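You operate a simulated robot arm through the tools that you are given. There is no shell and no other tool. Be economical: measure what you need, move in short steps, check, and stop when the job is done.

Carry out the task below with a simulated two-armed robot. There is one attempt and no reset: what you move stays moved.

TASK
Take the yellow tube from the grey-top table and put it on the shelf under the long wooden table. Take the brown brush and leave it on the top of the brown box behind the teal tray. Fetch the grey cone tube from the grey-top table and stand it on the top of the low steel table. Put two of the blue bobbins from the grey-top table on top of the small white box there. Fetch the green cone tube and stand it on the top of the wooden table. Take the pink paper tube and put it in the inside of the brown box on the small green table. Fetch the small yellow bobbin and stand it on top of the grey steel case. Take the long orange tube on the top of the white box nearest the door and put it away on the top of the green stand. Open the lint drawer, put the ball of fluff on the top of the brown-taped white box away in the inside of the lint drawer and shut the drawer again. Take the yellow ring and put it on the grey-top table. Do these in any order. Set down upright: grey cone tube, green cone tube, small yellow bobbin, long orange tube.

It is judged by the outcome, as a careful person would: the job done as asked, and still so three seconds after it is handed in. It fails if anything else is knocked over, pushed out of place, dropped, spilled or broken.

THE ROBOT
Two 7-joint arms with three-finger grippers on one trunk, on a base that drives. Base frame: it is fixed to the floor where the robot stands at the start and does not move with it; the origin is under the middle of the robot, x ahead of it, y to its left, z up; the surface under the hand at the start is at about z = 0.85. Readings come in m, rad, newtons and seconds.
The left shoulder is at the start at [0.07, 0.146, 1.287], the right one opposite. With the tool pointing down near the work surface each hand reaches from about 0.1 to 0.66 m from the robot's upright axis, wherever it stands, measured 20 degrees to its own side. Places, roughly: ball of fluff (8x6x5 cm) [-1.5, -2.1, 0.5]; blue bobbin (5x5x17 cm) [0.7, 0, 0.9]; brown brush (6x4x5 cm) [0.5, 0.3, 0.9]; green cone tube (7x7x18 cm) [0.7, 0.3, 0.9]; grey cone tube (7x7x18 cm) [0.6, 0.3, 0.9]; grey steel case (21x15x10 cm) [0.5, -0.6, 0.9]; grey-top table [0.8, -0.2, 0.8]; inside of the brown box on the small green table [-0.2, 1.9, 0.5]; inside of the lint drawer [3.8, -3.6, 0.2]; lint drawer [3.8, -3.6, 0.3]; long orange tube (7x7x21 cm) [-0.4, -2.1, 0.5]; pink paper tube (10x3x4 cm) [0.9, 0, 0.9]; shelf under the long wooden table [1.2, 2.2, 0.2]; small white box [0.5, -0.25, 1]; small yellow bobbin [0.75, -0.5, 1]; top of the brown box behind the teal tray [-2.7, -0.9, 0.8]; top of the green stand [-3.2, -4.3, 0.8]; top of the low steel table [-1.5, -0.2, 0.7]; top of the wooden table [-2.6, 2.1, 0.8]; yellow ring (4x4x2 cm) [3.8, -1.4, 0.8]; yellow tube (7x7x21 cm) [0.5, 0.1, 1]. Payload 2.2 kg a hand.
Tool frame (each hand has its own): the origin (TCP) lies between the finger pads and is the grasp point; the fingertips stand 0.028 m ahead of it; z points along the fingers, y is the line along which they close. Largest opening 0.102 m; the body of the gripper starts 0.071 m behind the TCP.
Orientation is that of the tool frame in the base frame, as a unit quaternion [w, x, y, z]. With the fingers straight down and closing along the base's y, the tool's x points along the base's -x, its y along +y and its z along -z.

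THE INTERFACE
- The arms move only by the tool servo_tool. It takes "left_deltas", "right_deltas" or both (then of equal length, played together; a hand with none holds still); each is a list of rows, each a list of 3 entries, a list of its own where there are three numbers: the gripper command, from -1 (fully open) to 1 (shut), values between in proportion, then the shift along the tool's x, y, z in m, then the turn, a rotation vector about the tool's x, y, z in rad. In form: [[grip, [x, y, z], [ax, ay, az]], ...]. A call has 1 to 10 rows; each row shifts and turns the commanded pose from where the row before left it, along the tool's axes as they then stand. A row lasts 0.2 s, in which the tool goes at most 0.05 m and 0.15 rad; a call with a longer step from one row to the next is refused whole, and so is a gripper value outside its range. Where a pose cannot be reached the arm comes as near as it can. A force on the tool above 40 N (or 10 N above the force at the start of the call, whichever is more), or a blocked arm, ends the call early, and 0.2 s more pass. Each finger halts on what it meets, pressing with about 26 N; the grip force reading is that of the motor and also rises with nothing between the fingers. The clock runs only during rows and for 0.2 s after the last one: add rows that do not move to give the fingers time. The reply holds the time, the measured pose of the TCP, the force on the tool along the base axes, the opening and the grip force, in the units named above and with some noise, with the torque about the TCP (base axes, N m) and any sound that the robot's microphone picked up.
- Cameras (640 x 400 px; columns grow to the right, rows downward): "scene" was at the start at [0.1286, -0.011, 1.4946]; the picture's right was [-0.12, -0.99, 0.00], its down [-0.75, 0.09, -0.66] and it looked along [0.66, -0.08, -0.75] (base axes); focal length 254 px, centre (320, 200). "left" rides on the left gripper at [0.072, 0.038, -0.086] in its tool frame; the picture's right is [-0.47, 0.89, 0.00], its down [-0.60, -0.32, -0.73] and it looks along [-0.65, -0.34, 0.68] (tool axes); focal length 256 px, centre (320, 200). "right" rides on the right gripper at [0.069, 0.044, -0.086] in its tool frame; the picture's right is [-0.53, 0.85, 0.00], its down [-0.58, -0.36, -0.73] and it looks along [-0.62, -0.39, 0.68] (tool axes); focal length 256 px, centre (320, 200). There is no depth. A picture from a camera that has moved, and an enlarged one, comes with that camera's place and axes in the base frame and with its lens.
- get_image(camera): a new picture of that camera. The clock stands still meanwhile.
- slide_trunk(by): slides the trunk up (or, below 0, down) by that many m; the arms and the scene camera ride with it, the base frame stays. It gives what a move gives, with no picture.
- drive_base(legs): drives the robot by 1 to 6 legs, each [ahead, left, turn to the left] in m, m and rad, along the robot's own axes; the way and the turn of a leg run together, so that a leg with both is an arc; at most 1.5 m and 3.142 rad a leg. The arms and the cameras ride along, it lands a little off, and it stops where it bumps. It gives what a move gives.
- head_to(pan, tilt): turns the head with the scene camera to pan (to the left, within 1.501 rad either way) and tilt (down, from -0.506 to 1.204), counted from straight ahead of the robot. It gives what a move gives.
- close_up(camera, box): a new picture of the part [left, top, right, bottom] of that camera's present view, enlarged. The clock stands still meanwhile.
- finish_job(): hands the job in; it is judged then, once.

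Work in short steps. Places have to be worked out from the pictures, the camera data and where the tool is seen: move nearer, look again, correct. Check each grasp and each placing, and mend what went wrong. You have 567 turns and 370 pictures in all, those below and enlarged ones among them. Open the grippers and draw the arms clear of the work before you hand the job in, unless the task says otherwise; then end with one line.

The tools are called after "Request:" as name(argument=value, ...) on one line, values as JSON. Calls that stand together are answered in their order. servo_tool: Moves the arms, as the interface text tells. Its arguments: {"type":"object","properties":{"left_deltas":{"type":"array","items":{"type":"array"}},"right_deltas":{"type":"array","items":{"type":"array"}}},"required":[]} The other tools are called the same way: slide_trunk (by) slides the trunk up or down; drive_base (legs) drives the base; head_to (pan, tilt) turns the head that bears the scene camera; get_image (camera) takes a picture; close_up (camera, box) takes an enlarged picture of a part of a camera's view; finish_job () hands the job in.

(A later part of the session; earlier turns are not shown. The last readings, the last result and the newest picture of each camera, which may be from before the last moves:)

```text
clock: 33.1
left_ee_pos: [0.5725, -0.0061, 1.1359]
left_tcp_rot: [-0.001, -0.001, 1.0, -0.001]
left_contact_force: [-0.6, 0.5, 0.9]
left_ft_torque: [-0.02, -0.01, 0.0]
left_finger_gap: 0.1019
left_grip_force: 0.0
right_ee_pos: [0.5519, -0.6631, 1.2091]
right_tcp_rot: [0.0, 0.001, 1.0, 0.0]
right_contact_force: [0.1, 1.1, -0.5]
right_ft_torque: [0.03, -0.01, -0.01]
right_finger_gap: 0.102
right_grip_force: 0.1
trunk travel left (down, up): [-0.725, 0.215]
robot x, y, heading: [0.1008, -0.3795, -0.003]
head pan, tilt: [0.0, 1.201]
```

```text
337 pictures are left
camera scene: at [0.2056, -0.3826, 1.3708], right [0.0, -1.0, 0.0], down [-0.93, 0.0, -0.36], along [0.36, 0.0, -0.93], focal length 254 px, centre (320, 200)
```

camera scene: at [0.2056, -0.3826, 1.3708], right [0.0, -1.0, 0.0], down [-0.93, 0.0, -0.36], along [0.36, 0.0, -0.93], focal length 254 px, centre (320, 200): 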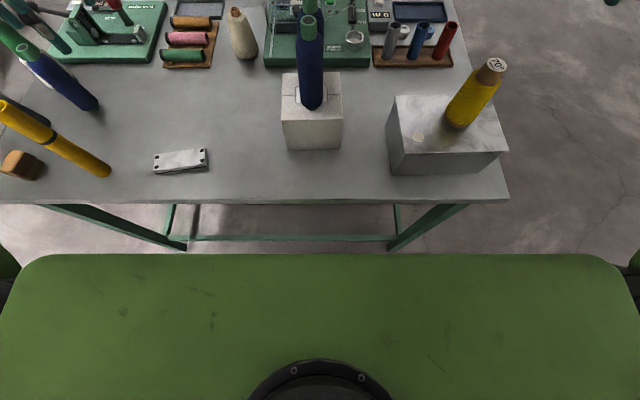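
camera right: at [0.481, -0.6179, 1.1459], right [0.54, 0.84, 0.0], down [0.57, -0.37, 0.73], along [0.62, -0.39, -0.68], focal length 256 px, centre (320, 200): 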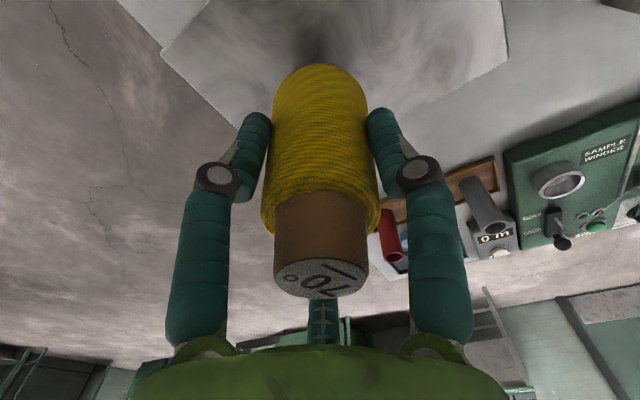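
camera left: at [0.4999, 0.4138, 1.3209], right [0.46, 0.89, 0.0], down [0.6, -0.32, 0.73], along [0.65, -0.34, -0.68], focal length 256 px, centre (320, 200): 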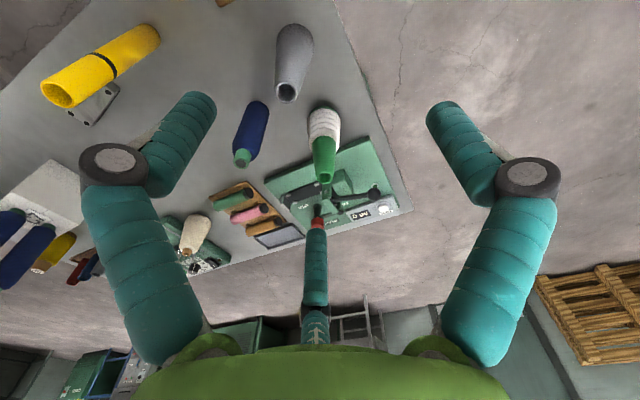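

The yellow bobbin stands on the case. Next the yellow tube: raise the trunk, shift base to about (-0.08, 0), and take it horizontally with the left hand so it can later slide onto the low shelf.

Request:
slide_trunk(by=0.1)

Request:
drive_base(legs=[[-0.18, 0, 0], [0, 0.38, 0]])

Request:
servo_tool(left_deltas=[[-1, [0.03, -0.02, 0], [0, -0.15, 0]], [-1, [0.03, -0.02, 0], [0, -0.15, 0]], [-1, [0, 0, 0], [0, -0.15, 0]], [-1, [0, 0, 0], [0, -0.15, 0]], [-1, [0, 0, 0], [0, -0.15, 0]], [-1, [0, 0, 0], [0, -0.15, 0]], [-1, [0, 0, 0], [0, -0.15, 0]], [-1, [0, 0, 0], [0, -0.15, 0]], [-1, [0, 0, 0], [0, -0.15, 0]], [-1, [0, 0, 0], [0, -0.15, 0]]])

```text
clock: 34.5
left_ee_pos: [0.5732, -0.0075, 1.2352]
left_tcp_rot: [0.0, 0.001, 1.0, 0.0]
left_contact_force: [-0.7, 0.1, -0.7]
left_ft_torque: [0.0, 0.01, 0.0]
left_finger_gap: 0.1021
left_grip_force: 0.0
right_ee_pos: [0.5523, -0.6654, 1.3082]
right_tcp_rot: [0.0, 0.001, 1.0, 0.0]
right_contact_force: [0.2, 0.4, -0.2]
right_ft_torque: [-0.01, -0.01, -0.04]
right_finger_gap: 0.102
right_grip_force: 0.1
trunk travel left (down, up): [-0.825, 0.115]
robot x, y, heading: [0.1003, -0.3793, -0.0]
head pan, tilt: [0.0, 1.201]
```

```text
clock: 38.0
left_ee_pos: [0.3861, 0.3774, 1.2355]
left_tcp_rot: [0.0, -0.002, 1.0, 0.0]
left_contact_force: [0.0, 0.9, 0.2]
left_ft_torque: [0.06, -0.01, -0.03]
left_finger_gap: 0.102
left_grip_force: 0.0
right_ee_pos: [0.3689, -0.2802, 1.3087]
right_tcp_rot: [0.0, -0.002, 1.0, 0.001]
right_contact_force: [-0.1, -0.2, 0.0]
right_ft_torque: [0.01, -0.02, 0.01]
right_finger_gap: 0.1021
right_grip_force: 0.1
trunk travel left (down, up): [-0.825, 0.115]
robot x, y, heading: [-0.0868, 0.0023, 0.004]
head pan, tilt: [0.0, 1.201]
```

```text
clock: 40.2
left_ee_pos: [0.3572, 0.3897, 1.2205]
left_tcp_rot: [0.64, -0.008, 0.768, 0.015]
left_contact_force: [3.2, 0.0, 8.7]
left_ft_torque: [-0.04, 0.69, 0.0]
left_finger_gap: 0.1019
left_grip_force: 0.1
left hand out of reach, approached as far as the arm can: row 6, 7, 8, 9, 10
right_ee_pos: [0.3677, -0.2766, 1.3096]
right_tcp_rot: [0.002, -0.001, 1.0, 0.0]
right_contact_force: [-0.5, 0.3, 0.3]
right_ft_torque: [-0.04, -0.08, 0.02]
right_finger_gap: 0.1022
right_grip_force: 0.0
trunk travel left (down, up): [-0.825, 0.115]
robot x, y, heading: [-0.0836, 0.0035, 0.006]
head pan, tilt: [0.0, 1.201]
```

Rotation nearly done but the hand is too close in; move it forward and lower.

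Request:
servo_tool(left_deltas=[[-1, [0, 0, 0.04], [0, -0.0707, 0]], [-1, [0.02, -0.03, 0.03], [0, 0, 0]], [-1, [0.03, -0.03, 0], [0, 0, 0]], [-1, [0.03, -0.03, 0], [0, 0, 0]], [-1, [0.03, -0.03, 0], [0, 0, 0]], [-1, [0, 0, 0], [0, 0, 0]]])

Request:
get_image(camera="left")

Request:
get_image(camera="scene")

```text
clock: 41.6
left_ee_pos: [0.3551, 0.3734, 1.1856]
left_tcp_rot: [0.687, -0.007, 0.726, 0.013]
left_contact_force: [-0.6, -0.4, 0.4]
left_ft_torque: [-0.01, -0.03, -0.03]
left_finger_gap: 0.1018
left_grip_force: 0.2
left hand out of reach, approached as far as the arm can: row 2, 3, 4, 5
right_ee_pos: [0.3682, -0.2795, 1.3082]
right_tcp_rot: [0.0, -0.002, 1.0, 0.0]
right_contact_force: [0.6, 0.6, 0.1]
right_ft_torque: [0.01, -0.03, 0.01]
right_finger_gap: 0.102
right_grip_force: 0.0
trunk travel left (down, up): [-0.825, 0.115]
robot x, y, heading: [-0.0883, 0.0048, 0.003]
head pan, tilt: [0.0, 1.201]
```

```text
336 pictures are left
camera left: at [0.2634, 0.4091, 1.1193], right [0.0, 0.88, 0.47], down [-0.69, -0.34, 0.64], along [0.73, -0.33, 0.61], focal length 256 px, centre (320, 200)
```

left: 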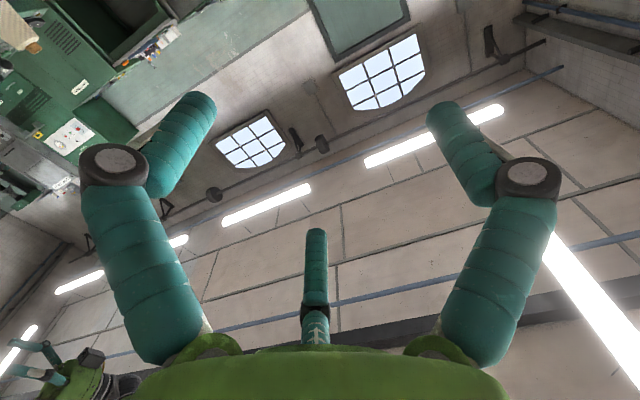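

```text
335 pictures are left
camera scene: at [0.0215, 0.0009, 1.4708], right [0.0, -1.0, 0.0], down [-0.93, 0.0, -0.36], along [0.36, 0.0, -0.93], focal length 254 px, centre (320, 200)
```

scene: 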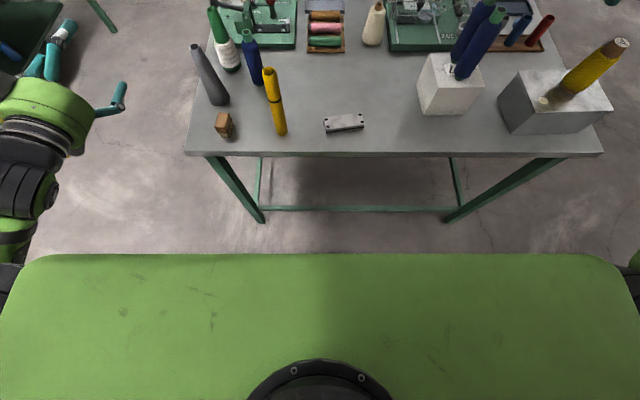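

Horizontal pose hits joint limits this high/close. I back off 0.17 m and lower the trunk 0.28 m so the forearm can be level.

Request:
drive_base(legs=[[-0.17, 0, 0]])

Request:
slide_trunk(by=-0.28)

Request:
servo_tool(left_deltas=[[-1, [0, 0, 0], [0, 0, 0]], [-1, [0, 0, 0], [0, 0, 0]]])

```text
clock: 43.1
left_ee_pos: [0.1877, 0.3729, 1.1854]
left_tcp_rot: [0.686, -0.007, 0.728, 0.012]
left_contact_force: [0.7, -0.1, -0.2]
left_ft_torque: [0.0, -0.04, -0.02]
left_finger_gap: 0.1019
left_grip_force: 0.1
right_ee_pos: [0.203, -0.2788, 1.3056]
right_tcp_rot: [-0.002, -0.001, 1.0, 0.0]
right_contact_force: [1.1, 0.4, -0.6]
right_ft_torque: [0.02, 0.07, 0.01]
right_finger_gap: 0.1019
right_grip_force: 0.1
trunk travel left (down, up): [-0.825, 0.115]
robot x, y, heading: [-0.2552, 0.0006, 0.002]
head pan, tilt: [0.0, 1.201]
```

```text
clock: 45.9
left_ee_pos: [0.185, 0.3717, 0.9059]
left_tcp_rot: [0.687, -0.008, 0.726, 0.013]
left_contact_force: [0.6, -0.9, 0.4]
left_ft_torque: [0.0, 0.0, -0.03]
left_finger_gap: 0.1018
left_grip_force: 0.1
right_ee_pos: [0.1995, -0.2785, 1.0283]
right_tcp_rot: [0.0, -0.001, 1.0, 0.0]
right_contact_force: [-0.9, 0.3, 0.2]
right_ft_torque: [0.0, -0.03, -0.01]
right_finger_gap: 0.1021
right_grip_force: 0.0
trunk travel left (down, up): [-0.545, 0.395]
robot x, y, heading: [-0.2543, 0.0026, 0.003]
head pan, tilt: [0.0, 1.201]
```

```text
clock: 46.5
left_ee_pos: [0.1858, 0.3714, 0.9071]
left_tcp_rot: [0.687, -0.006, 0.727, 0.012]
left_contact_force: [0.1, 0.3, 0.5]
left_ft_torque: [-0.02, 0.01, 0.02]
left_finger_gap: 0.1019
left_grip_force: 0.1
right_ee_pos: [0.2002, -0.2789, 1.0293]
right_tcp_rot: [0.0, -0.001, 1.0, 0.0]
right_contact_force: [-0.4, 0.4, -0.2]
right_ft_torque: [-0.04, 0.02, 0.0]
right_finger_gap: 0.1022
right_grip_force: 0.1
trunk travel left (down, up): [-0.545, 0.395]
robot x, y, heading: [-0.256, 0.0024, 0.001]
head pan, tilt: [0.0, 1.201]
```

Now shift the left hand to y≈0.113 and z≈0.98, still short of the table.

Request:
servo_tool(left_deltas=[[-1, [-0.01, 0, 0.04], [0, -0.03, 0]], [-1, [-0.02, 0, 0.03], [0, -0.028, 0]], [-1, [-0.02, -0.04, 0.01], [0, 0, 0]], [-1, [-0.02, -0.04, 0.01], [0, 0, 0]], [-1, [0, -0.045, 0], [0, 0, 0]], [-1, [0, -0.045, 0], [0, 0, 0]], [-1, [0, -0.045, 0], [0, 0, 0]], [-1, [0, -0.045, 0], [0, 0, 0]], [-1, [0, 0, 0], [0, 0, 0]]])

Request:
head_to(pan=0.1, tilt=0.7)

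Request:
get_image(camera="scene")

Request:
get_image(camera="left")

```text
clock: 48.5
left_ee_pos: [0.2506, 0.2695, 1.0672]
left_tcp_rot: [0.709, 0.007, 0.704, 0.021]
left_contact_force: [0.1, -0.6, 0.2]
left_ft_torque: [0.0, 0.01, 0.0]
left_finger_gap: 0.1021
left_grip_force: 0.0
left hand out of reach, approached as far as the arm can: row 1, 2, 3, 4, 5, 6, 7, 8
right_ee_pos: [0.1985, -0.2784, 1.0286]
right_tcp_rot: [0.001, -0.001, 1.0, 0.0]
right_contact_force: [0.2, 0.6, 0.3]
right_ft_torque: [-0.04, -0.01, -0.03]
right_finger_gap: 0.1017
right_grip_force: 0.1
trunk travel left (down, up): [-0.545, 0.395]
robot x, y, heading: [-0.2572, 0.0027, 0.008]
head pan, tilt: [0.0, 1.201]
```

```text
clock: 49.5
left_ee_pos: [0.251, 0.2686, 1.07]
left_tcp_rot: [0.712, 0.01, 0.702, 0.02]
left_contact_force: [-0.9, -0.2, -1.2]
left_ft_torque: [-0.02, 0.01, -0.03]
left_finger_gap: 0.1019
left_grip_force: 0.0
right_ee_pos: [0.199, -0.278, 1.0289]
right_tcp_rot: [0.0, 0.0, 1.0, 0.0]
right_contact_force: [-0.7, 0.3, 0.5]
right_ft_torque: [-0.01, 0.01, 0.01]
right_finger_gap: 0.1022
right_grip_force: 0.1
trunk travel left (down, up): [-0.545, 0.395]
robot x, y, heading: [-0.2517, 0.0025, 0.008]
head pan, tilt: [0.099, 0.7]
```

```text
334 pictures are left
camera scene: at [-0.1195, 0.009, 1.2267], right [0.1, -0.99, 0.0], down [-0.64, -0.07, -0.76], along [0.76, 0.08, -0.64], focal length 254 px, centre (320, 200)
```

scene: 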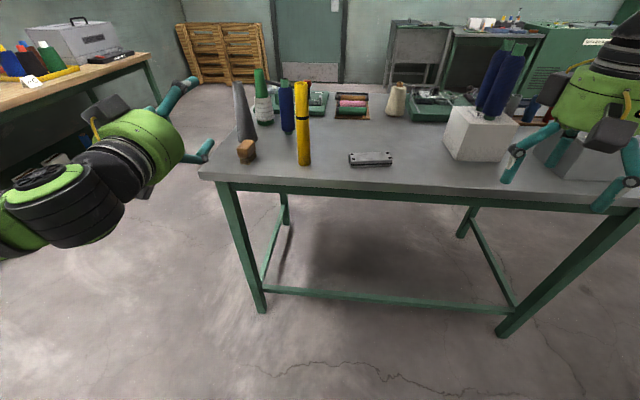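

```text
333 pictures are left
camera left: at [0.1648, 0.3084, 0.9985], right [-0.02, 0.87, 0.5], down [-0.73, -0.35, 0.58], along [0.68, -0.36, 0.64], focal length 256 px, centre (320, 200)
```

left: 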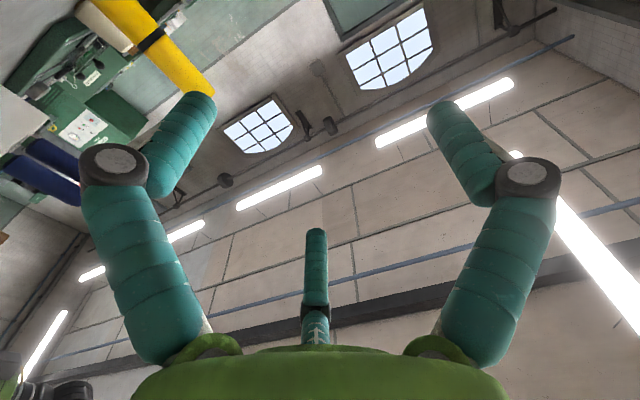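

Strictly horizontal isn't reachable here. I'll use a tool tilted ~35° below horizontal instead.

Request:
servo_tool(left_deltas=[[-1, [0, 0, 0], [0, 0.15, 0]], [-1, [0, 0, 0], [0, 0.15, 0]], [-1, [0, 0, 0], [0, 0.15, 0]], [-1, [0, 0, 0], [0, 0.15, 0]], [-1, [0, 0, 0], [0, 0, 0]]])

```text
clock: 50.7
left_ee_pos: [0.2484, 0.2685, 1.0673]
left_tcp_rot: [0.467, -0.01, 0.884, 0.01]
left_contact_force: [0.4, -0.4, -0.2]
left_ft_torque: [0.02, -0.01, 0.01]
left_finger_gap: 0.1021
left_grip_force: 0.2
right_ee_pos: [0.1989, -0.2779, 1.0286]
right_tcp_rot: [0.0, -0.001, 1.0, 0.0]
right_contact_force: [0.5, -0.3, -0.5]
right_ft_torque: [-0.01, -0.02, 0.03]
right_finger_gap: 0.1022
right_grip_force: 0.2
trunk travel left (down, up): [-0.545, 0.395]
robot x, y, heading: [-0.2584, 0.0012, 0.006]
head pan, tilt: [0.099, 0.7]
```

The tilted pose works and commands re-sync. Moving to a pre-grasp 10 cm short of the yellow tube.

Request:
servo_tool(left_deltas=[[-1, [-0.0114, -0.0311, 0.0278], [0, 0, 0]], [-1, [-0.0114, -0.0311, 0.0278], [0, 0, 0]], [-1, [-0.0114, -0.0311, 0.0278], [0, 0, 0]], [-1, [-0.0114, -0.0311, 0.0278], [0, 0, 0]], [-1, [-0.0114, -0.0311, 0.0278], [0, 0, 0]], [-1, [0, 0, 0], [0, 0, 0]]])

Request:
get_image(camera="left")

Request:
get_image(camera="scene")

```text
clock: 52.1
left_ee_pos: [0.3999, 0.117, 1.0364]
left_tcp_rot: [0.468, -0.01, 0.883, 0.009]
left_contact_force: [-0.3, 0.4, -0.3]
left_ft_torque: [0.0, -0.03, 0.0]
left_finger_gap: 0.1019
left_grip_force: 0.1
right_ee_pos: [0.1978, -0.2782, 1.0288]
right_tcp_rot: [0.001, -0.001, 1.0, 0.0]
right_contact_force: [-1.1, -0.1, -0.5]
right_ft_torque: [0.01, 0.0, 0.01]
right_finger_gap: 0.1019
right_grip_force: 0.1
trunk travel left (down, up): [-0.545, 0.395]
robot x, y, heading: [-0.2547, 0.0007, 0.002]
head pan, tilt: [0.099, 0.7]
```

```text
332 pictures are left
camera left: at [0.2873, 0.1515, 1.0244], right [0.24, 0.89, 0.39], down [-0.26, -0.33, 0.91], along [0.94, -0.32, 0.15], focal length 256 px, centre (320, 200)
```

left: 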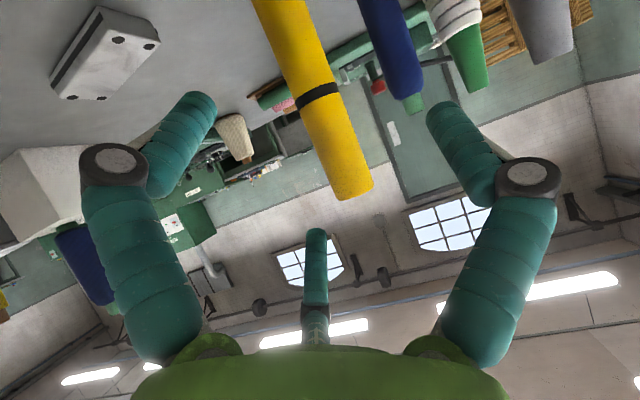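

```text
331 pictures are left
camera scene: at [-0.12, 0.0101, 1.2268], right [0.1, -0.99, 0.0], down [-0.64, -0.07, -0.77], along [0.76, 0.08, -0.64], focal length 254 px, centre (320, 200)
```

scene: 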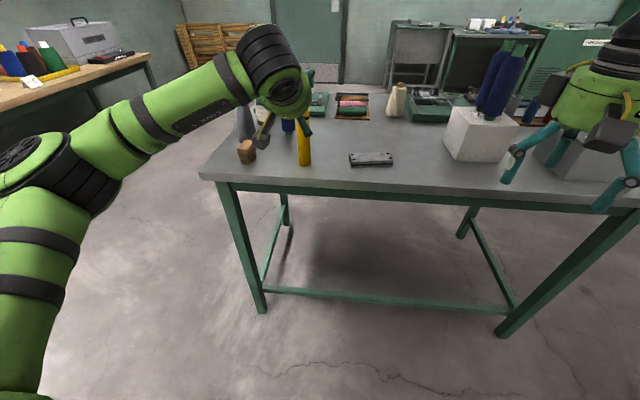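

Tube confirmed at (0.479,0.112). Advancing along the tool axis and gripping.

Request:
servo_tool(left_deltas=[[-1, [0.0007, -0.0015, 0.032], [0, 0, 0]], [-1, [0.0007, -0.0015, 0.032], [0, 0, 0]], [-1, [0.0007, -0.0015, 0.032], [0, 0, 0]], [-1, [0, 0, 0], [0, 0, 0]]])

Request:
get_image(camera="left")

```text
clock: 53.1
left_ee_pos: [0.4783, 0.1147, 0.9792]
left_tcp_rot: [0.468, -0.01, 0.883, 0.01]
left_contact_force: [0.2, -0.3, -0.1]
left_ft_torque: [-0.02, -0.01, -0.02]
left_finger_gap: 0.1019
left_grip_force: 0.0
right_ee_pos: [0.1977, -0.2795, 1.0282]
right_tcp_rot: [0.0, -0.001, 1.0, 0.0]
right_contact_force: [-0.1, -0.4, 1.3]
right_ft_torque: [-0.02, 0.01, 0.0]
right_finger_gap: 0.1021
right_grip_force: 0.1
trunk travel left (down, up): [-0.545, 0.395]
robot x, y, heading: [-0.2562, 0.0044, 0.006]
head pan, tilt: [0.099, 0.7]
```

```text
330 pictures are left
camera left: at [0.3655, 0.1493, 0.9672], right [0.24, 0.89, 0.39], down [-0.26, -0.33, 0.91], along [0.94, -0.32, 0.15], focal length 256 px, centre (320, 200)
```

left: 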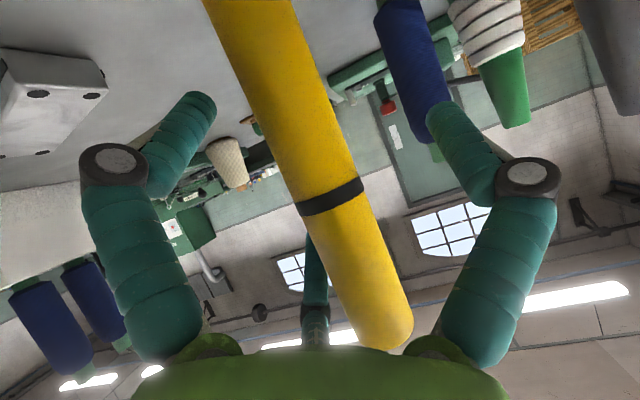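

Tube between the pads; closing and lifting.

Request:
servo_tool(left_deltas=[[1, [0, 0, 0], [0, 0, 0]], [1, [0, 0, 0], [0, 0, 0]], [1, [0, 0, 0], [0, 0, 0]], [1, [0, 0, 0], [0, 0, 0]], [1, [-0.033, 0, -0.0225], [0, 0, 0]], [1, [-0.033, 0, -0.0225], [0, 0, 0]], [1, [-0.033, 0, -0.0225], [0, 0, 0]]])

Request:
get_image(camera="left")

Request:
get_image(camera="scene")

```text
clock: 54.7
left_ee_pos: [0.4785, 0.1102, 1.0992]
left_tcp_rot: [0.467, -0.009, 0.884, 0.01]
left_contact_force: [-0.1, -0.7, -0.3]
left_ft_torque: [0.01, 0.02, -0.01]
left_finger_gap: 0.0458
left_grip_force: 26.6
right_ee_pos: [0.1985, -0.28, 1.0284]
right_tcp_rot: [0.0, -0.001, 1.0, 0.001]
right_contact_force: [0.5, 1.1, -0.1]
right_ft_torque: [0.01, 0.04, -0.03]
right_finger_gap: 0.1019
right_grip_force: 0.2
trunk travel left (down, up): [-0.545, 0.395]
robot x, y, heading: [-0.255, 0.004, 0.002]
head pan, tilt: [0.099, 0.7]
```

```text
329 pictures are left
camera left: at [0.3652, 0.1453, 1.0893], right [0.24, 0.89, 0.39], down [-0.26, -0.33, 0.91], along [0.94, -0.32, 0.15], focal length 256 px, centre (320, 200)
```

left: 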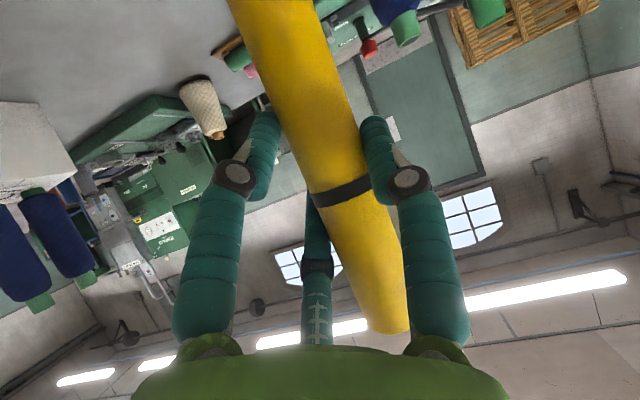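

```text
328 pictures are left
camera scene: at [-0.1204, 0.0083, 1.2268], right [0.1, -0.99, 0.0], down [-0.64, -0.07, -0.77], along [0.76, 0.08, -0.64], focal length 254 px, centre (320, 200)
```

scene: 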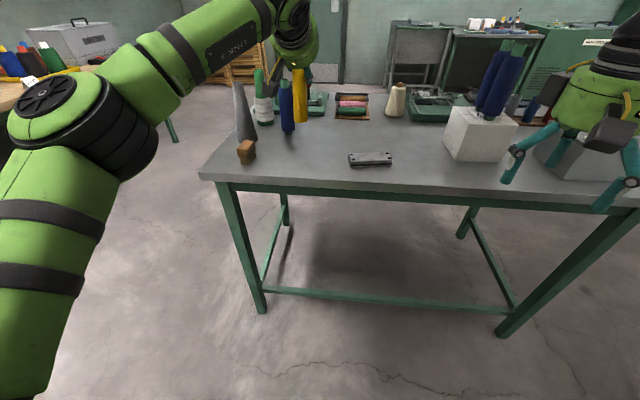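

Yellow tube held. Backing away from the table and looking around left to plan the route.

Request:
drive_base(legs=[[-0.3, 0, 0]])

Request:
slide_trunk(by=0.25)

Request:
head_to(pan=0.9, tilt=0.35)

Request:
get_image(camera="scene")

```text
clock: 56.7
left_ee_pos: [0.1749, 0.1093, 1.0986]
left_tcp_rot: [0.467, -0.009, 0.884, 0.01]
left_contact_force: [-0.7, -0.5, -0.8]
left_ft_torque: [0.02, 0.04, -0.04]
left_finger_gap: 0.0453
left_grip_force: 26.0
right_ee_pos: [-0.1041, -0.2798, 1.0285]
right_tcp_rot: [-0.001, -0.001, 1.0, 0.0]
right_contact_force: [-0.2, 0.1, 0.1]
right_ft_torque: [-0.02, -0.05, 0.01]
right_finger_gap: 0.1019
right_grip_force: 0.0
trunk travel left (down, up): [-0.545, 0.395]
robot x, y, heading: [-0.5599, 0.0018, -0.001]
head pan, tilt: [0.099, 0.7]
```

```text
clock: 59.3
left_ee_pos: [0.1751, 0.1091, 1.348]
left_tcp_rot: [0.467, -0.01, 0.884, 0.011]
left_contact_force: [0.7, -0.2, 0.1]
left_ft_torque: [0.0, -0.01, -0.03]
left_finger_gap: 0.0453
left_grip_force: 26.1
right_ee_pos: [-0.1046, -0.28, 1.2776]
right_tcp_rot: [0.0, 0.0, 1.0, 0.0]
right_contact_force: [-0.1, -0.4, 0.5]
right_ft_torque: [-0.01, -0.01, -0.03]
right_finger_gap: 0.1023
right_grip_force: 0.1
trunk travel left (down, up): [-0.795, 0.145]
robot x, y, heading: [-0.5631, 0.0022, -0.002]
head pan, tilt: [0.099, 0.7]
```

```text
clock: 60.4
left_ee_pos: [0.1749, 0.1089, 1.3493]
left_tcp_rot: [0.467, -0.009, 0.884, 0.01]
left_contact_force: [0.6, 0.3, -0.2]
left_ft_torque: [0.0, 0.02, -0.05]
left_finger_gap: 0.045
left_grip_force: 25.5
right_ee_pos: [-0.1057, -0.2804, 1.2784]
right_tcp_rot: [0.001, -0.001, 1.0, 0.0]
right_contact_force: [0.0, 0.9, 0.1]
right_ft_torque: [-0.03, -0.04, 0.0]
right_finger_gap: 0.1023
right_grip_force: 0.1
trunk travel left (down, up): [-0.795, 0.145]
robot x, y, heading: [-0.56, -0.0016, -0.002]
head pan, tilt: [0.901, 0.351]
```

```text
327 pictures are left
camera scene: at [-0.45, 0.0727, 1.5081], right [0.78, -0.62, 0.0], down [-0.21, -0.27, -0.94], along [0.58, 0.74, -0.34], focal length 254 px, centre (320, 200)
```

scene: 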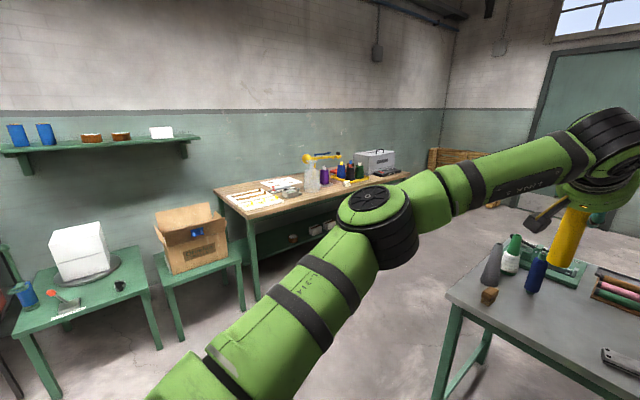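

The long wooden table with its low shelf is along the left wall, brown box next to it. Pulling the left hand in 0.18 m for the drive.

Request:
servo_tool(left_deltas=[[1, [0.0203, 0.01, -0.0297], [0, 0, 0]], [1, [0.0203, 0.01, -0.0297], [0, 0, 0]], [1, [0.0203, 0.01, -0.0297], [0, 0, 0]], [1, [0.0203, 0.01, -0.0297], [0, 0, 0]], [1, [0.0203, 0.01, -0.0297], [0, 0, 0]]])

Request:
head_to(pan=0.6, tilt=0.35)

Request:
get_image(camera="scene")

```text
clock: 61.6
left_ee_pos: [-0.009, 0.1571, 1.3514]
left_tcp_rot: [0.469, -0.01, 0.883, 0.01]
left_contact_force: [-0.1, 0.3, -0.8]
left_ft_torque: [0.0, 0.0, -0.02]
left_finger_gap: 0.045
left_grip_force: 26.4
right_ee_pos: [-0.1062, -0.2794, 1.2787]
right_tcp_rot: [0.002, 0.0, 1.0, 0.0]
right_contact_force: [-0.2, 0.1, -0.9]
right_ft_torque: [0.01, -0.03, 0.01]
right_finger_gap: 0.1022
right_grip_force: 0.1
trunk travel left (down, up): [-0.795, 0.145]
robot x, y, heading: [-0.5554, 0.0036, 0.001]
head pan, tilt: [0.901, 0.351]
```

```text
clock: 62.4
left_ee_pos: [-0.0045, 0.1561, 1.3496]
left_tcp_rot: [0.467, -0.01, 0.884, 0.01]
left_contact_force: [0.1, 0.1, -0.8]
left_ft_torque: [0.0, 0.01, 0.02]
left_finger_gap: 0.0448
left_grip_force: 25.9
right_ee_pos: [-0.1044, -0.2802, 1.2785]
right_tcp_rot: [-0.001, 0.0, 1.0, 0.001]
right_contact_force: [0.0, 0.7, 0.2]
right_ft_torque: [0.02, 0.0, 0.01]
right_finger_gap: 0.1019
right_grip_force: 0.0
trunk travel left (down, up): [-0.795, 0.145]
robot x, y, heading: [-0.5576, -0.0018, 0.002]
head pan, tilt: [0.6, 0.351]
```

```text
326 pictures are left
camera scene: at [-0.4309, 0.0523, 1.5081], right [0.57, -0.82, 0.0], down [-0.28, -0.19, -0.94], along [0.77, 0.53, -0.34], focal length 254 px, centre (320, 200)
```

scene: 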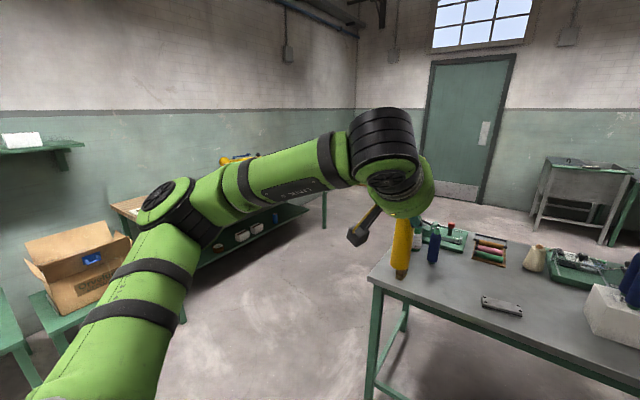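

Floor is clear. Turning to face the wall and driving toward the long table.

Request:
drive_base(legs=[[0, 0, 1.571], [1.0, 0, 0], [0, -1.0, 0]])

Request:
head_to(pan=-0.5, tilt=0.6)

Request:
get_image(camera="scene")

```text
clock: 76.2
left_ee_pos: [0.3539, 1.5121, 1.3498]
left_tcp_rot: [0.333, -0.615, 0.635, 0.328]
left_contact_force: [-0.8, 0.1, -0.3]
left_ft_torque: [-0.03, 0.01, -0.03]
left_finger_gap: 0.0448
left_grip_force: 25.8
right_ee_pos: [0.785, 1.3915, 1.2786]
right_tcp_rot: [0.0, -0.688, 0.726, 0.001]
right_contact_force: [-0.3, 0.3, 0.4]
right_ft_torque: [0.03, -0.04, 0.0]
right_finger_gap: 0.1022
right_grip_force: 0.1
trunk travel left (down, up): [-0.795, 0.145]
robot x, y, heading: [0.4823, 0.9534, 1.516]
head pan, tilt: [0.6, 0.351]
```

```text
clock: 77.5
left_ee_pos: [0.3561, 1.5119, 1.3497]
left_tcp_rot: [0.332, -0.615, 0.635, 0.329]
left_contact_force: [-0.8, 0.6, -1.3]
left_ft_torque: [0.02, 0.01, 0.02]
left_finger_gap: 0.0449
left_grip_force: 25.7
right_ee_pos: [0.7872, 1.3912, 1.2786]
right_tcp_rot: [0.001, -0.688, 0.725, 0.001]
right_contact_force: [-0.1, 0.3, -0.2]
right_ft_torque: [-0.02, 0.0, 0.0]
right_finger_gap: 0.1019
right_grip_force: 0.1
trunk travel left (down, up): [-0.795, 0.145]
robot x, y, heading: [0.4822, 0.9518, 1.517]
head pan, tilt: [-0.499, 0.6]
```

```text
325 pictures are left
camera scene: at [0.5314, 1.0769, 1.4854], right [0.85, -0.52, 0.0], down [-0.3, -0.48, -0.83], along [0.43, 0.7, -0.56], focal length 254 px, centre (320, 200)
```

scene: 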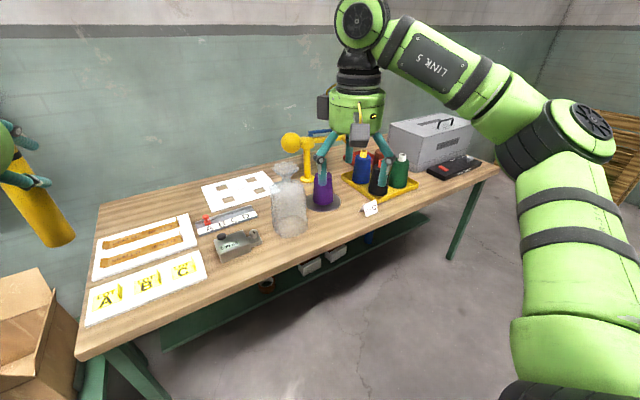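

Shelf is set back under the table (front edge y≈2.0, table edge y≈1.66). I'll drive right to a freer part and look lower.

Request:
drive_base(legs=[[0, 0, 0.055], [0, -1.2, 0]])

Request:
slide_trunk(by=-0.7)

Request:
head_to(pan=0.1, tilt=0.35)

Request:
get_image(camera="scene")

```text
clock: 84.1
left_ee_pos: [1.5616, 1.5029, 1.35]
left_tcp_rot: [-0.325, 0.629, -0.621, -0.336]
left_contact_force: [-0.4, 0.8, -0.3]
left_ft_torque: [0.04, -0.02, -0.01]
left_finger_gap: 0.0449
left_grip_force: 25.7
right_ee_pos: [1.997, 1.4006, 1.2782]
right_tcp_rot: [0.001, -0.704, 0.71, 0.001]
right_contact_force: [0.7, -0.5, 0.6]
right_ft_torque: [0.02, 0.01, 0.01]
right_finger_gap: 0.1019
right_grip_force: 0.1
trunk travel left (down, up): [-0.795, 0.145]
robot x, y, heading: [1.7108, 0.9531, 1.565]
head pan, tilt: [-0.499, 0.6]
```

```text
refused: -0.7 is not a number from -0.4 to 0.4
```

```text
clock: 85.1
left_ee_pos: [1.5625, 1.5046, 1.3514]
left_tcp_rot: [-0.325, 0.629, -0.621, -0.336]
left_contact_force: [-0.4, -0.3, -0.3]
left_ft_torque: [0.03, 0.02, 0.03]
left_finger_gap: 0.0447
left_grip_force: 25.8
right_ee_pos: [1.9979, 1.4013, 1.2782]
right_tcp_rot: [0.0, -0.704, 0.71, -0.001]
right_contact_force: [-0.9, 0.0, 0.5]
right_ft_torque: [0.01, -0.01, 0.04]
right_finger_gap: 0.1017
right_grip_force: 0.1
trunk travel left (down, up): [-0.795, 0.145]
robot x, y, heading: [1.7138, 0.949, 1.562]
head pan, tilt: [0.099, 0.351]
```

```text
324 pictures are left
camera scene: at [1.7049, 1.0906, 1.5081], right [1.0, 0.09, 0.0], down [0.03, -0.34, -0.94], along [-0.08, 0.94, -0.34], focal length 254 px, centre (320, 200)
```

scene: 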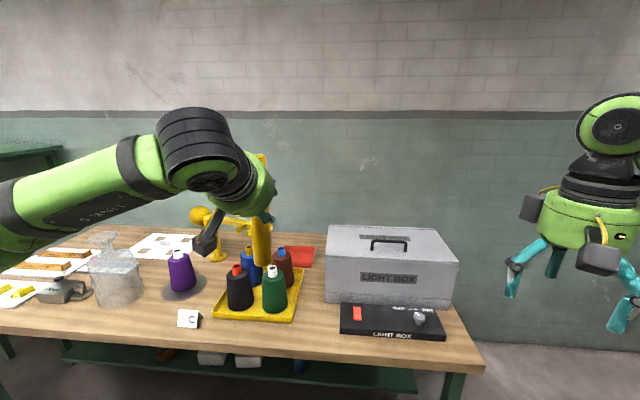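

Lowering trunk in two steps.

Request:
slide_trunk(by=-0.4)

Request:
slide_trunk(by=-0.3)

Request:
get_image(camera="scene")

```text
clock: 89.0
left_ee_pos: [1.5623, 1.5038, 0.95]
left_tcp_rot: [-0.326, 0.628, -0.621, -0.336]
left_contact_force: [0.0, -0.1, 0.7]
left_ft_torque: [0.02, 0.01, -0.03]
left_finger_gap: 0.0452
left_grip_force: 26.3
right_ee_pos: [1.9974, 1.4002, 0.878]
right_tcp_rot: [0.0, -0.704, 0.71, 0.0]
right_contact_force: [0.3, -0.1, -0.1]
right_ft_torque: [0.0, 0.02, 0.0]
right_finger_gap: 0.1021
right_grip_force: 0.0
trunk travel left (down, up): [-0.395, 0.545]
robot x, y, heading: [1.7118, 0.9525, 1.563]
head pan, tilt: [0.099, 0.351]
```

```text
clock: 92.0
left_ee_pos: [1.5633, 1.5032, 0.651]
left_tcp_rot: [-0.325, 0.628, -0.622, -0.335]
left_contact_force: [0.4, -0.6, -0.4]
left_ft_torque: [0.0, 0.03, -0.01]
left_finger_gap: 0.0448
left_grip_force: 26.1
right_ee_pos: [1.9993, 1.3999, 0.5778]
right_tcp_rot: [0.001, -0.704, 0.71, 0.0]
right_contact_force: [-0.1, -0.5, 0.5]
right_ft_torque: [0.01, 0.01, -0.02]
right_finger_gap: 0.102
right_grip_force: 0.1
trunk travel left (down, up): [-0.095, 0.845]
robot x, y, heading: [1.7129, 0.953, 1.564]
head pan, tilt: [0.099, 0.351]
```

```text
323 pictures are left
camera scene: at [1.7047, 1.0905, 0.8082], right [1.0, 0.09, 0.0], down [0.03, -0.34, -0.94], along [-0.09, 0.94, -0.34], focal length 254 px, centre (320, 200)
```

scene: 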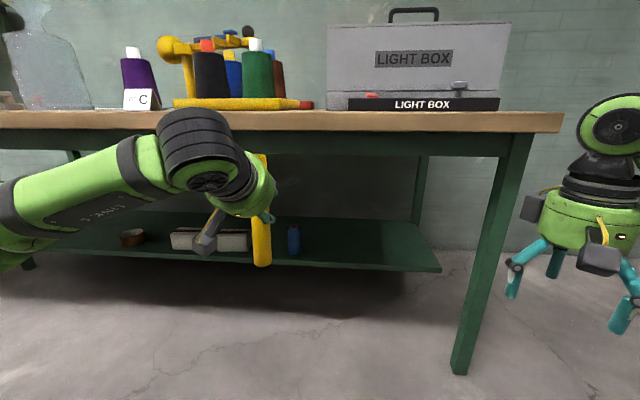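

Shelf right part is free (z≈0.2, front edge y≈2.0). I lower the left hand and tuck the right arm back/outward so both clear the table edge.

Request:
servo_tool(left_deltas=[[1, [0.0358, 0, 0.0244], [0, 0, 0]], [1, [0.0358, 0, 0.0244], [0, 0, 0]], [1, [0.0358, 0, 0.0244], [0, 0, 0]], [1, [0.0358, 0, 0.0244], [0, 0, 0]], [1, [0.0358, 0, 0.0244], [0, 0, 0]], [1, [0.0358, 0, 0.0244], [0, 0, 0]]], right_deltas=[[-1, [0.03, -0.035, 0], [0, 0, 0]], [-1, [0.03, -0.035, 0], [0, 0, 0]], [-1, [0.03, -0.035, 0], [0, 0, 0]], [-1, [0.03, -0.035, 0], [0, 0, 0]], [-1, [0.03, -0.035, 0], [0, 0, 0]], [-1, [0.0, -0.02, 0], [0, 0, 0]]])

Request:
get_image(camera="scene")

Request:
get_image(camera="left")

```text
clock: 93.4
left_ee_pos: [1.5592, 1.5014, 0.3887]
left_tcp_rot: [-0.325, 0.629, -0.621, -0.336]
left_contact_force: [-0.1, -0.7, -0.6]
left_ft_torque: [0.02, -0.01, -0.01]
left_finger_gap: 0.045
left_grip_force: 26.4
right_ee_pos: [2.1757, 1.3024, 0.5648]
right_tcp_rot: [0.0, -0.704, 0.71, 0.0]
right_contact_force: [-0.4, 0.1, 0.4]
right_ft_torque: [0.02, -0.01, 0.01]
right_finger_gap: 0.1018
right_grip_force: 0.0
right hand out of reach, approached as far as the arm can: row 4, 5, 6
trunk travel left (down, up): [-0.095, 0.845]
robot x, y, heading: [1.7136, 0.9475, 1.56]
head pan, tilt: [0.099, 0.351]
```

```text
322 pictures are left
camera scene: at [1.7048, 1.0906, 0.8082], right [1.0, 0.09, 0.0], down [0.03, -0.34, -0.94], along [-0.09, 0.94, -0.34], focal length 254 px, centre (320, 200)
```

scene: 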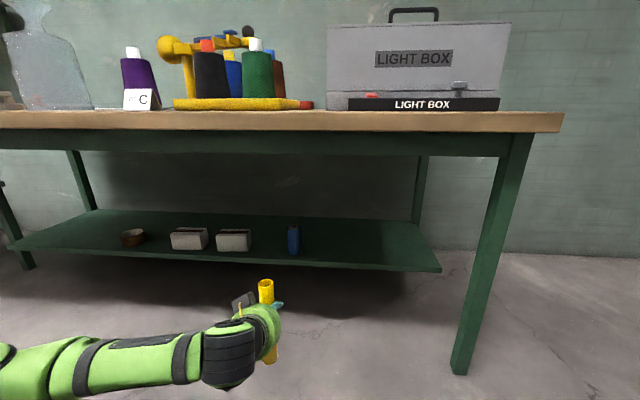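

```text
321 pictures are left
camera left: at [1.5234, 1.3892, 0.3777], right [-0.89, 0.25, 0.39], down [0.33, -0.26, 0.91], along [0.33, 0.93, 0.15], focal length 256 px, centre (320, 200)
```

left: 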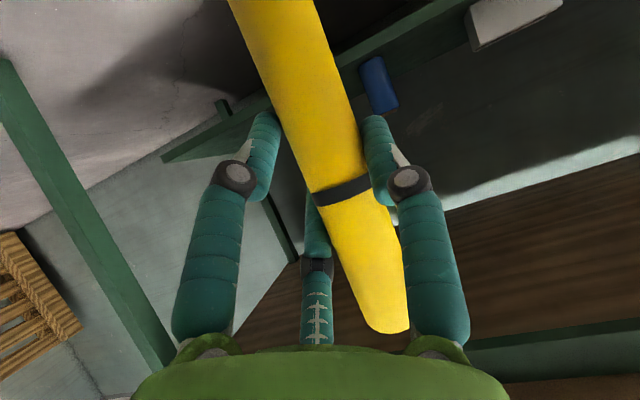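

Path to shelf is clear. Retracting the right hand further and shifting the left hand right to about x=1.65.

Request:
servo_tool(left_deltas=[[1, [0, -0.03, 0], [0, 0, 0]], [1, [0, -0.03, 0], [0, 0, 0]], [1, [0, -0.03, 0], [0, 0, 0]], [1, [0, 0, 0], [0, 0, 0]]], right_deltas=[[-1, [0.04, 0, -0.02], [0, 0, 0]], [-1, [0.04, 0, -0.02], [0, 0, 0]], [-1, [0.04, 0, -0.02], [0, 0, 0]], [-1, [0.04, 0, -0.02], [0, 0, 0]]])

Request:
head_to(pan=-0.8, tilt=0.6)

Request:
get_image(camera="scene")

```text
clock: 94.4
left_ee_pos: [1.6506, 1.5043, 0.3874]
left_tcp_rot: [-0.325, 0.629, -0.622, -0.335]
left_contact_force: [0.6, -0.7, -0.2]
left_ft_torque: [0.0, -0.01, 0.02]
left_finger_gap: 0.0449
left_grip_force: 26.0
right_ee_pos: [2.1434, 1.3035, 0.5979]
right_tcp_rot: [0.0, -0.704, 0.71, 0.001]
right_contact_force: [-0.5, -0.9, -0.1]
right_ft_torque: [-0.02, 0.02, 0.02]
right_finger_gap: 0.102
right_grip_force: 0.0
right hand out of reach, approached as far as the arm can: row 1, 2, 3, 4
trunk travel left (down, up): [-0.095, 0.845]
robot x, y, heading: [1.7119, 0.947, 1.558]
head pan, tilt: [0.099, 0.351]
```

```text
clock: 95.6
left_ee_pos: [1.6507, 1.5051, 0.3874]
left_tcp_rot: [-0.325, 0.629, -0.621, -0.337]
left_contact_force: [-0.6, -0.3, -0.3]
left_ft_torque: [-0.04, -0.02, 0.03]
left_finger_gap: 0.045
left_grip_force: 25.6
right_ee_pos: [2.1443, 1.302, 0.5964]
right_tcp_rot: [0.0, -0.704, 0.71, 0.0]
right_contact_force: [-0.2, 0.4, 0.4]
right_ft_torque: [0.01, 0.03, 0.0]
right_finger_gap: 0.1021
right_grip_force: 0.0
trunk travel left (down, up): [-0.095, 0.845]
robot x, y, heading: [1.7104, 0.9489, 1.562]
head pan, tilt: [-0.799, 0.6]
```

```text
320 pictures are left
camera scene: at [1.7771, 1.059, 0.7854], right [0.69, -0.72, 0.0], down [-0.41, -0.39, -0.83], along [0.6, 0.57, -0.56], focal length 254 px, centre (320, 200)
```

scene: 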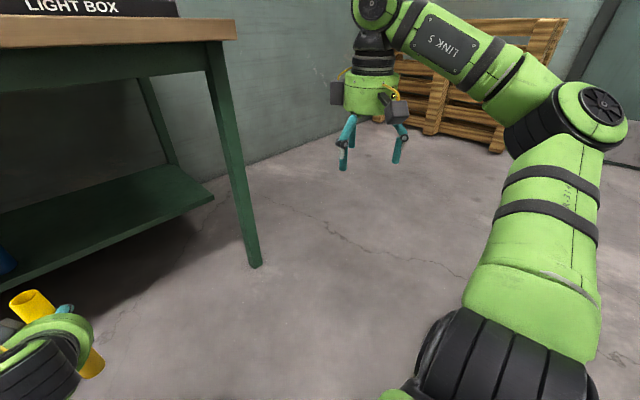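

Moving the right hand further out to the right so it will pass beside the table end.

Request:
servo_tool(right_deltas=[[-1, [-0.01, -0.04, 0], [0, 0, 0]], [-1, [-0.01, -0.04, 0], [0, 0, 0]], [-1, [-0.01, -0.04, 0], [0, 0, 0]], [-1, [-0.01, -0.04, 0], [0, 0, 0]], [-1, [0, -0.04, 0], [0, 0, 0]], [-1, [0, 0, 0], [0, 0, 0]]])

```text
clock: 97.0
left_ee_pos: [1.6503, 1.5049, 0.3872]
left_tcp_rot: [-0.325, 0.629, -0.621, -0.336]
left_contact_force: [0.4, 0.6, -0.2]
left_ft_torque: [-0.01, 0.03, 0.01]
left_finger_gap: 0.0452
left_grip_force: 25.9
right_ee_pos: [2.2017, 1.3084, 0.5828]
right_tcp_rot: [0.001, -0.703, 0.711, 0.001]
right_contact_force: [-0.5, -0.8, 1.1]
right_ft_torque: [0.01, 0.01, -0.02]
right_finger_gap: 0.102
right_grip_force: 0.1
right hand out of reach, approached as far as the arm can: row 2, 3, 4, 5
trunk travel left (down, up): [-0.095, 0.845]
robot x, y, heading: [1.7121, 0.9533, 1.561]
head pan, tilt: [-0.799, 0.6]
```

Letting the right tool yaw outward to gain reach.

Request:
servo_tool(right_deltas=[[-1, [0, -0.02, 0], [0, 0, 0.15]], [-1, [0, -0.03, 0], [0, 0, 0.15]], [-1, [-0.01, -0.03, 0], [0, 0, 0.15]], [-1, [-0.02, -0.03, 0], [0, 0, 0.15]], [-1, [-0.02, -0.03, 0], [0, 0, 0.15]], [-1, [-0.03, -0.03, 0], [0, 0, 0.15]], [-1, [0, 0, 0], [0, 0, 0]]])

```text
clock: 98.6
left_ee_pos: [1.649, 1.5054, 0.387]
left_tcp_rot: [-0.325, 0.629, -0.621, -0.336]
left_contact_force: [0.5, 0.1, -0.4]
left_ft_torque: [-0.04, 0.0, 0.0]
left_finger_gap: 0.0449
left_grip_force: 26.2
right_ee_pos: [2.3734, 1.3063, 0.5505]
right_tcp_rot: [0.0, -0.326, 0.945, 0.0]
right_contact_force: [-0.6, 0.6, -0.6]
right_ft_torque: [-0.03, 0.01, -0.02]
right_finger_gap: 0.102
right_grip_force: 0.1
right hand out of reach, approached as far as the arm can: row 2, 6
trunk travel left (down, up): [-0.095, 0.845]
robot x, y, heading: [1.7132, 0.9461, 1.567]
head pan, tilt: [-0.799, 0.6]
```

Right hand is now beyond the table end. Driving forward in stages.

Request:
drive_base(legs=[[0.25, 0, 0]])

Request:
head_to(pan=-0.6, tilt=0.5)

Request:
get_image(camera="scene")

Request:
get_image(camera="left")

```text
clock: 100.4
left_ee_pos: [1.6537, 1.7542, 0.3876]
left_tcp_rot: [-0.325, 0.628, -0.622, -0.336]
left_contact_force: [0.8, 0.5, -0.5]
left_ft_torque: [-0.03, -0.01, 0.0]
left_finger_gap: 0.0452
left_grip_force: 25.6
right_ee_pos: [2.378, 1.5551, 0.5489]
right_tcp_rot: [0.0, -0.325, 0.946, 0.0]
right_contact_force: [-0.1, 1.0, -0.4]
right_ft_torque: [0.01, 0.0, -0.04]
right_finger_gap: 0.102
right_grip_force: 0.1
trunk travel left (down, up): [-0.095, 0.845]
robot x, y, heading: [1.7142, 1.1996, 1.562]
head pan, tilt: [-0.799, 0.6]
```

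```text
clock: 101.1
left_ee_pos: [1.6531, 1.7538, 0.3884]
left_tcp_rot: [-0.325, 0.628, -0.622, -0.335]
left_contact_force: [0.1, 0.1, -0.2]
left_ft_torque: [-0.01, 0.02, -0.04]
left_finger_gap: 0.0448
left_grip_force: 25.9
right_ee_pos: [2.3759, 1.5554, 0.5497]
right_tcp_rot: [0.0, -0.325, 0.946, 0.001]
right_contact_force: [-0.2, 0.3, 1.0]
right_ft_torque: [-0.05, 0.02, 0.04]
right_finger_gap: 0.1017
right_grip_force: 0.0
trunk travel left (down, up): [-0.095, 0.845]
robot x, y, heading: [1.7162, 1.2009, 1.562]
head pan, tilt: [-0.6, 0.499]
```

```text
319 pictures are left
camera scene: at [1.7677, 1.3218, 0.7944], right [0.82, -0.57, 0.0], down [-0.27, -0.39, -0.88], along [0.5, 0.72, -0.48], focal length 254 px, centre (320, 200)
```

scene: 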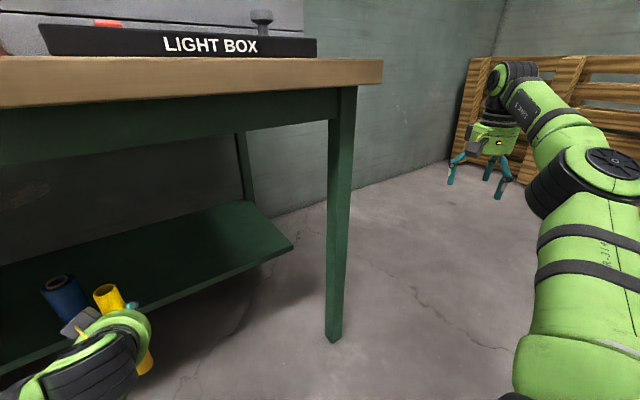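

```text
318 pictures are left
camera left: at [1.6167, 1.6415, 0.3766], right [-0.89, 0.25, 0.39], down [0.33, -0.26, 0.91], along [0.33, 0.93, 0.15], focal length 256 px, centre (320, 200)
```

left: 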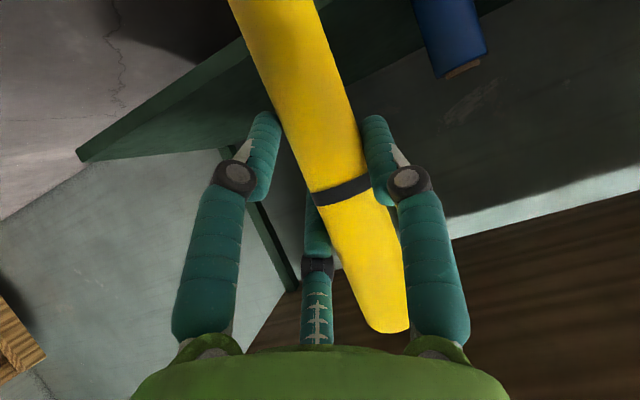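

Shelf front edge is at y≈1.975. Driving 0.13 m more, then extending the arm.

Request:
drive_base(legs=[[0.13, 0, 0]])

Request:
servo_tool(left_deltas=[[1, [-0.0225, 0, 0.033], [0, 0, 0]], [1, [-0.0225, 0, 0.033], [0, 0, 0]], [1, [-0.0225, 0, 0.033], [0, 0, 0]], [1, [-0.0225, 0, 0.033], [0, 0, 0]], [1, [-0.0225, 0, 0.033], [0, 0, 0]], [1, [-0.0225, 0, 0.033], [0, 0, 0]], [1, [0, 0, 0], [0, 0, 0]]])

Request:
get_image(camera="scene")

Request:
get_image(camera="left")

```text
clock: 102.4
left_ee_pos: [1.6553, 1.8834, 0.3874]
left_tcp_rot: [-0.325, 0.628, -0.622, -0.335]
left_contact_force: [-0.5, -0.6, -0.3]
left_ft_torque: [-0.02, -0.03, -0.04]
left_finger_gap: 0.0452
left_grip_force: 26.0
right_ee_pos: [2.3789, 1.6827, 0.5491]
right_tcp_rot: [0.0, -0.324, 0.946, 0.0]
right_contact_force: [-0.7, -0.1, 0.2]
right_ft_torque: [0.0, -0.01, 0.02]
right_finger_gap: 0.1018
right_grip_force: 0.0
trunk travel left (down, up): [-0.095, 0.845]
robot x, y, heading: [1.7132, 1.3254, 1.567]
head pan, tilt: [-0.6, 0.499]
```

```text
clock: 104.0
left_ee_pos: [1.65, 2.1227, 0.3875]
left_tcp_rot: [-0.325, 0.628, -0.622, -0.336]
left_contact_force: [-0.2, -0.9, -0.9]
left_ft_torque: [-0.02, -0.03, 0.02]
left_finger_gap: 0.0449
left_grip_force: 25.9
right_ee_pos: [2.377, 1.6823, 0.5503]
right_tcp_rot: [0.001, -0.325, 0.946, 0.0]
right_contact_force: [-0.2, 0.1, -0.1]
right_ft_torque: [-0.01, -0.03, 0.0]
right_finger_gap: 0.1021
right_grip_force: 0.0
trunk travel left (down, up): [-0.095, 0.845]
robot x, y, heading: [1.7164, 1.3257, 1.558]
head pan, tilt: [-0.6, 0.499]
```

```text
317 pictures are left
camera scene: at [1.769, 1.4505, 0.7945], right [0.82, -0.57, 0.0], down [-0.27, -0.39, -0.88], along [0.5, 0.72, -0.48], focal length 254 px, centre (320, 200)
```

scene: 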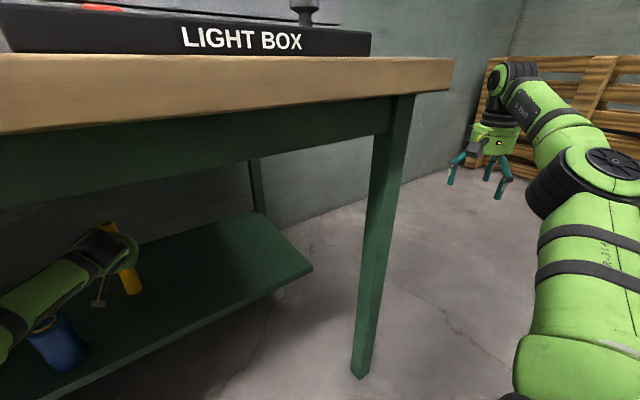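

```text
316 pictures are left
camera left: at [1.6135, 2.0103, 0.3765], right [-0.89, 0.25, 0.39], down [0.33, -0.26, 0.91], along [0.33, 0.93, 0.15], focal length 256 px, centre (320, 200)
```

left: 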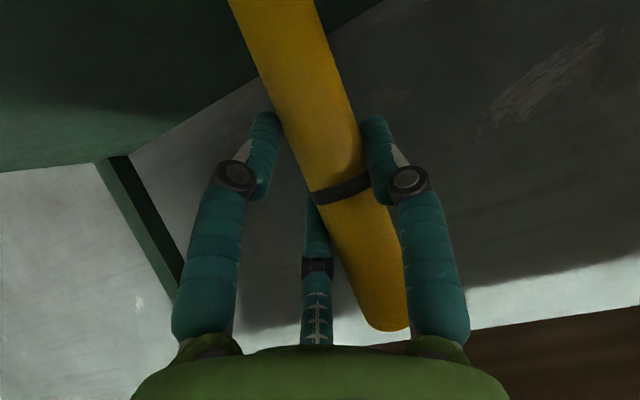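

Tube is over the shelf. Lowering to contact.

Request:
servo_tool(left_deltas=[[1, [0.0248, 0, 0.0169], [0, 0, 0]], [1, [0.0124, 0, 0.0085], [0, 0, 0]], [1, [0.0041, 0, 0.0028], [0, 0, 0]], [1, [0, 0, 0], [0, 0, 0]]])

```text
clock: 105.0
left_ee_pos: [1.6503, 2.1231, 0.3524]
left_tcp_rot: [-0.332, 0.625, -0.619, -0.342]
left_contact_force: [-0.4, -1.9, 34.4]
left_ft_torque: [0.45, -0.07, 0.02]
left_finger_gap: 0.0449
left_grip_force: 26.1
right_ee_pos: [2.3773, 1.6795, 0.553]
right_tcp_rot: [0.001, -0.324, 0.946, 0.003]
right_contact_force: [-0.2, 0.4, 1.3]
right_ft_torque: [0.01, -0.01, -0.01]
right_finger_gap: 0.102
right_grip_force: 0.0
trunk travel left (down, up): [-0.095, 0.845]
robot x, y, heading: [1.7131, 1.3298, 1.559]
head pan, tilt: [-0.6, 0.499]
```

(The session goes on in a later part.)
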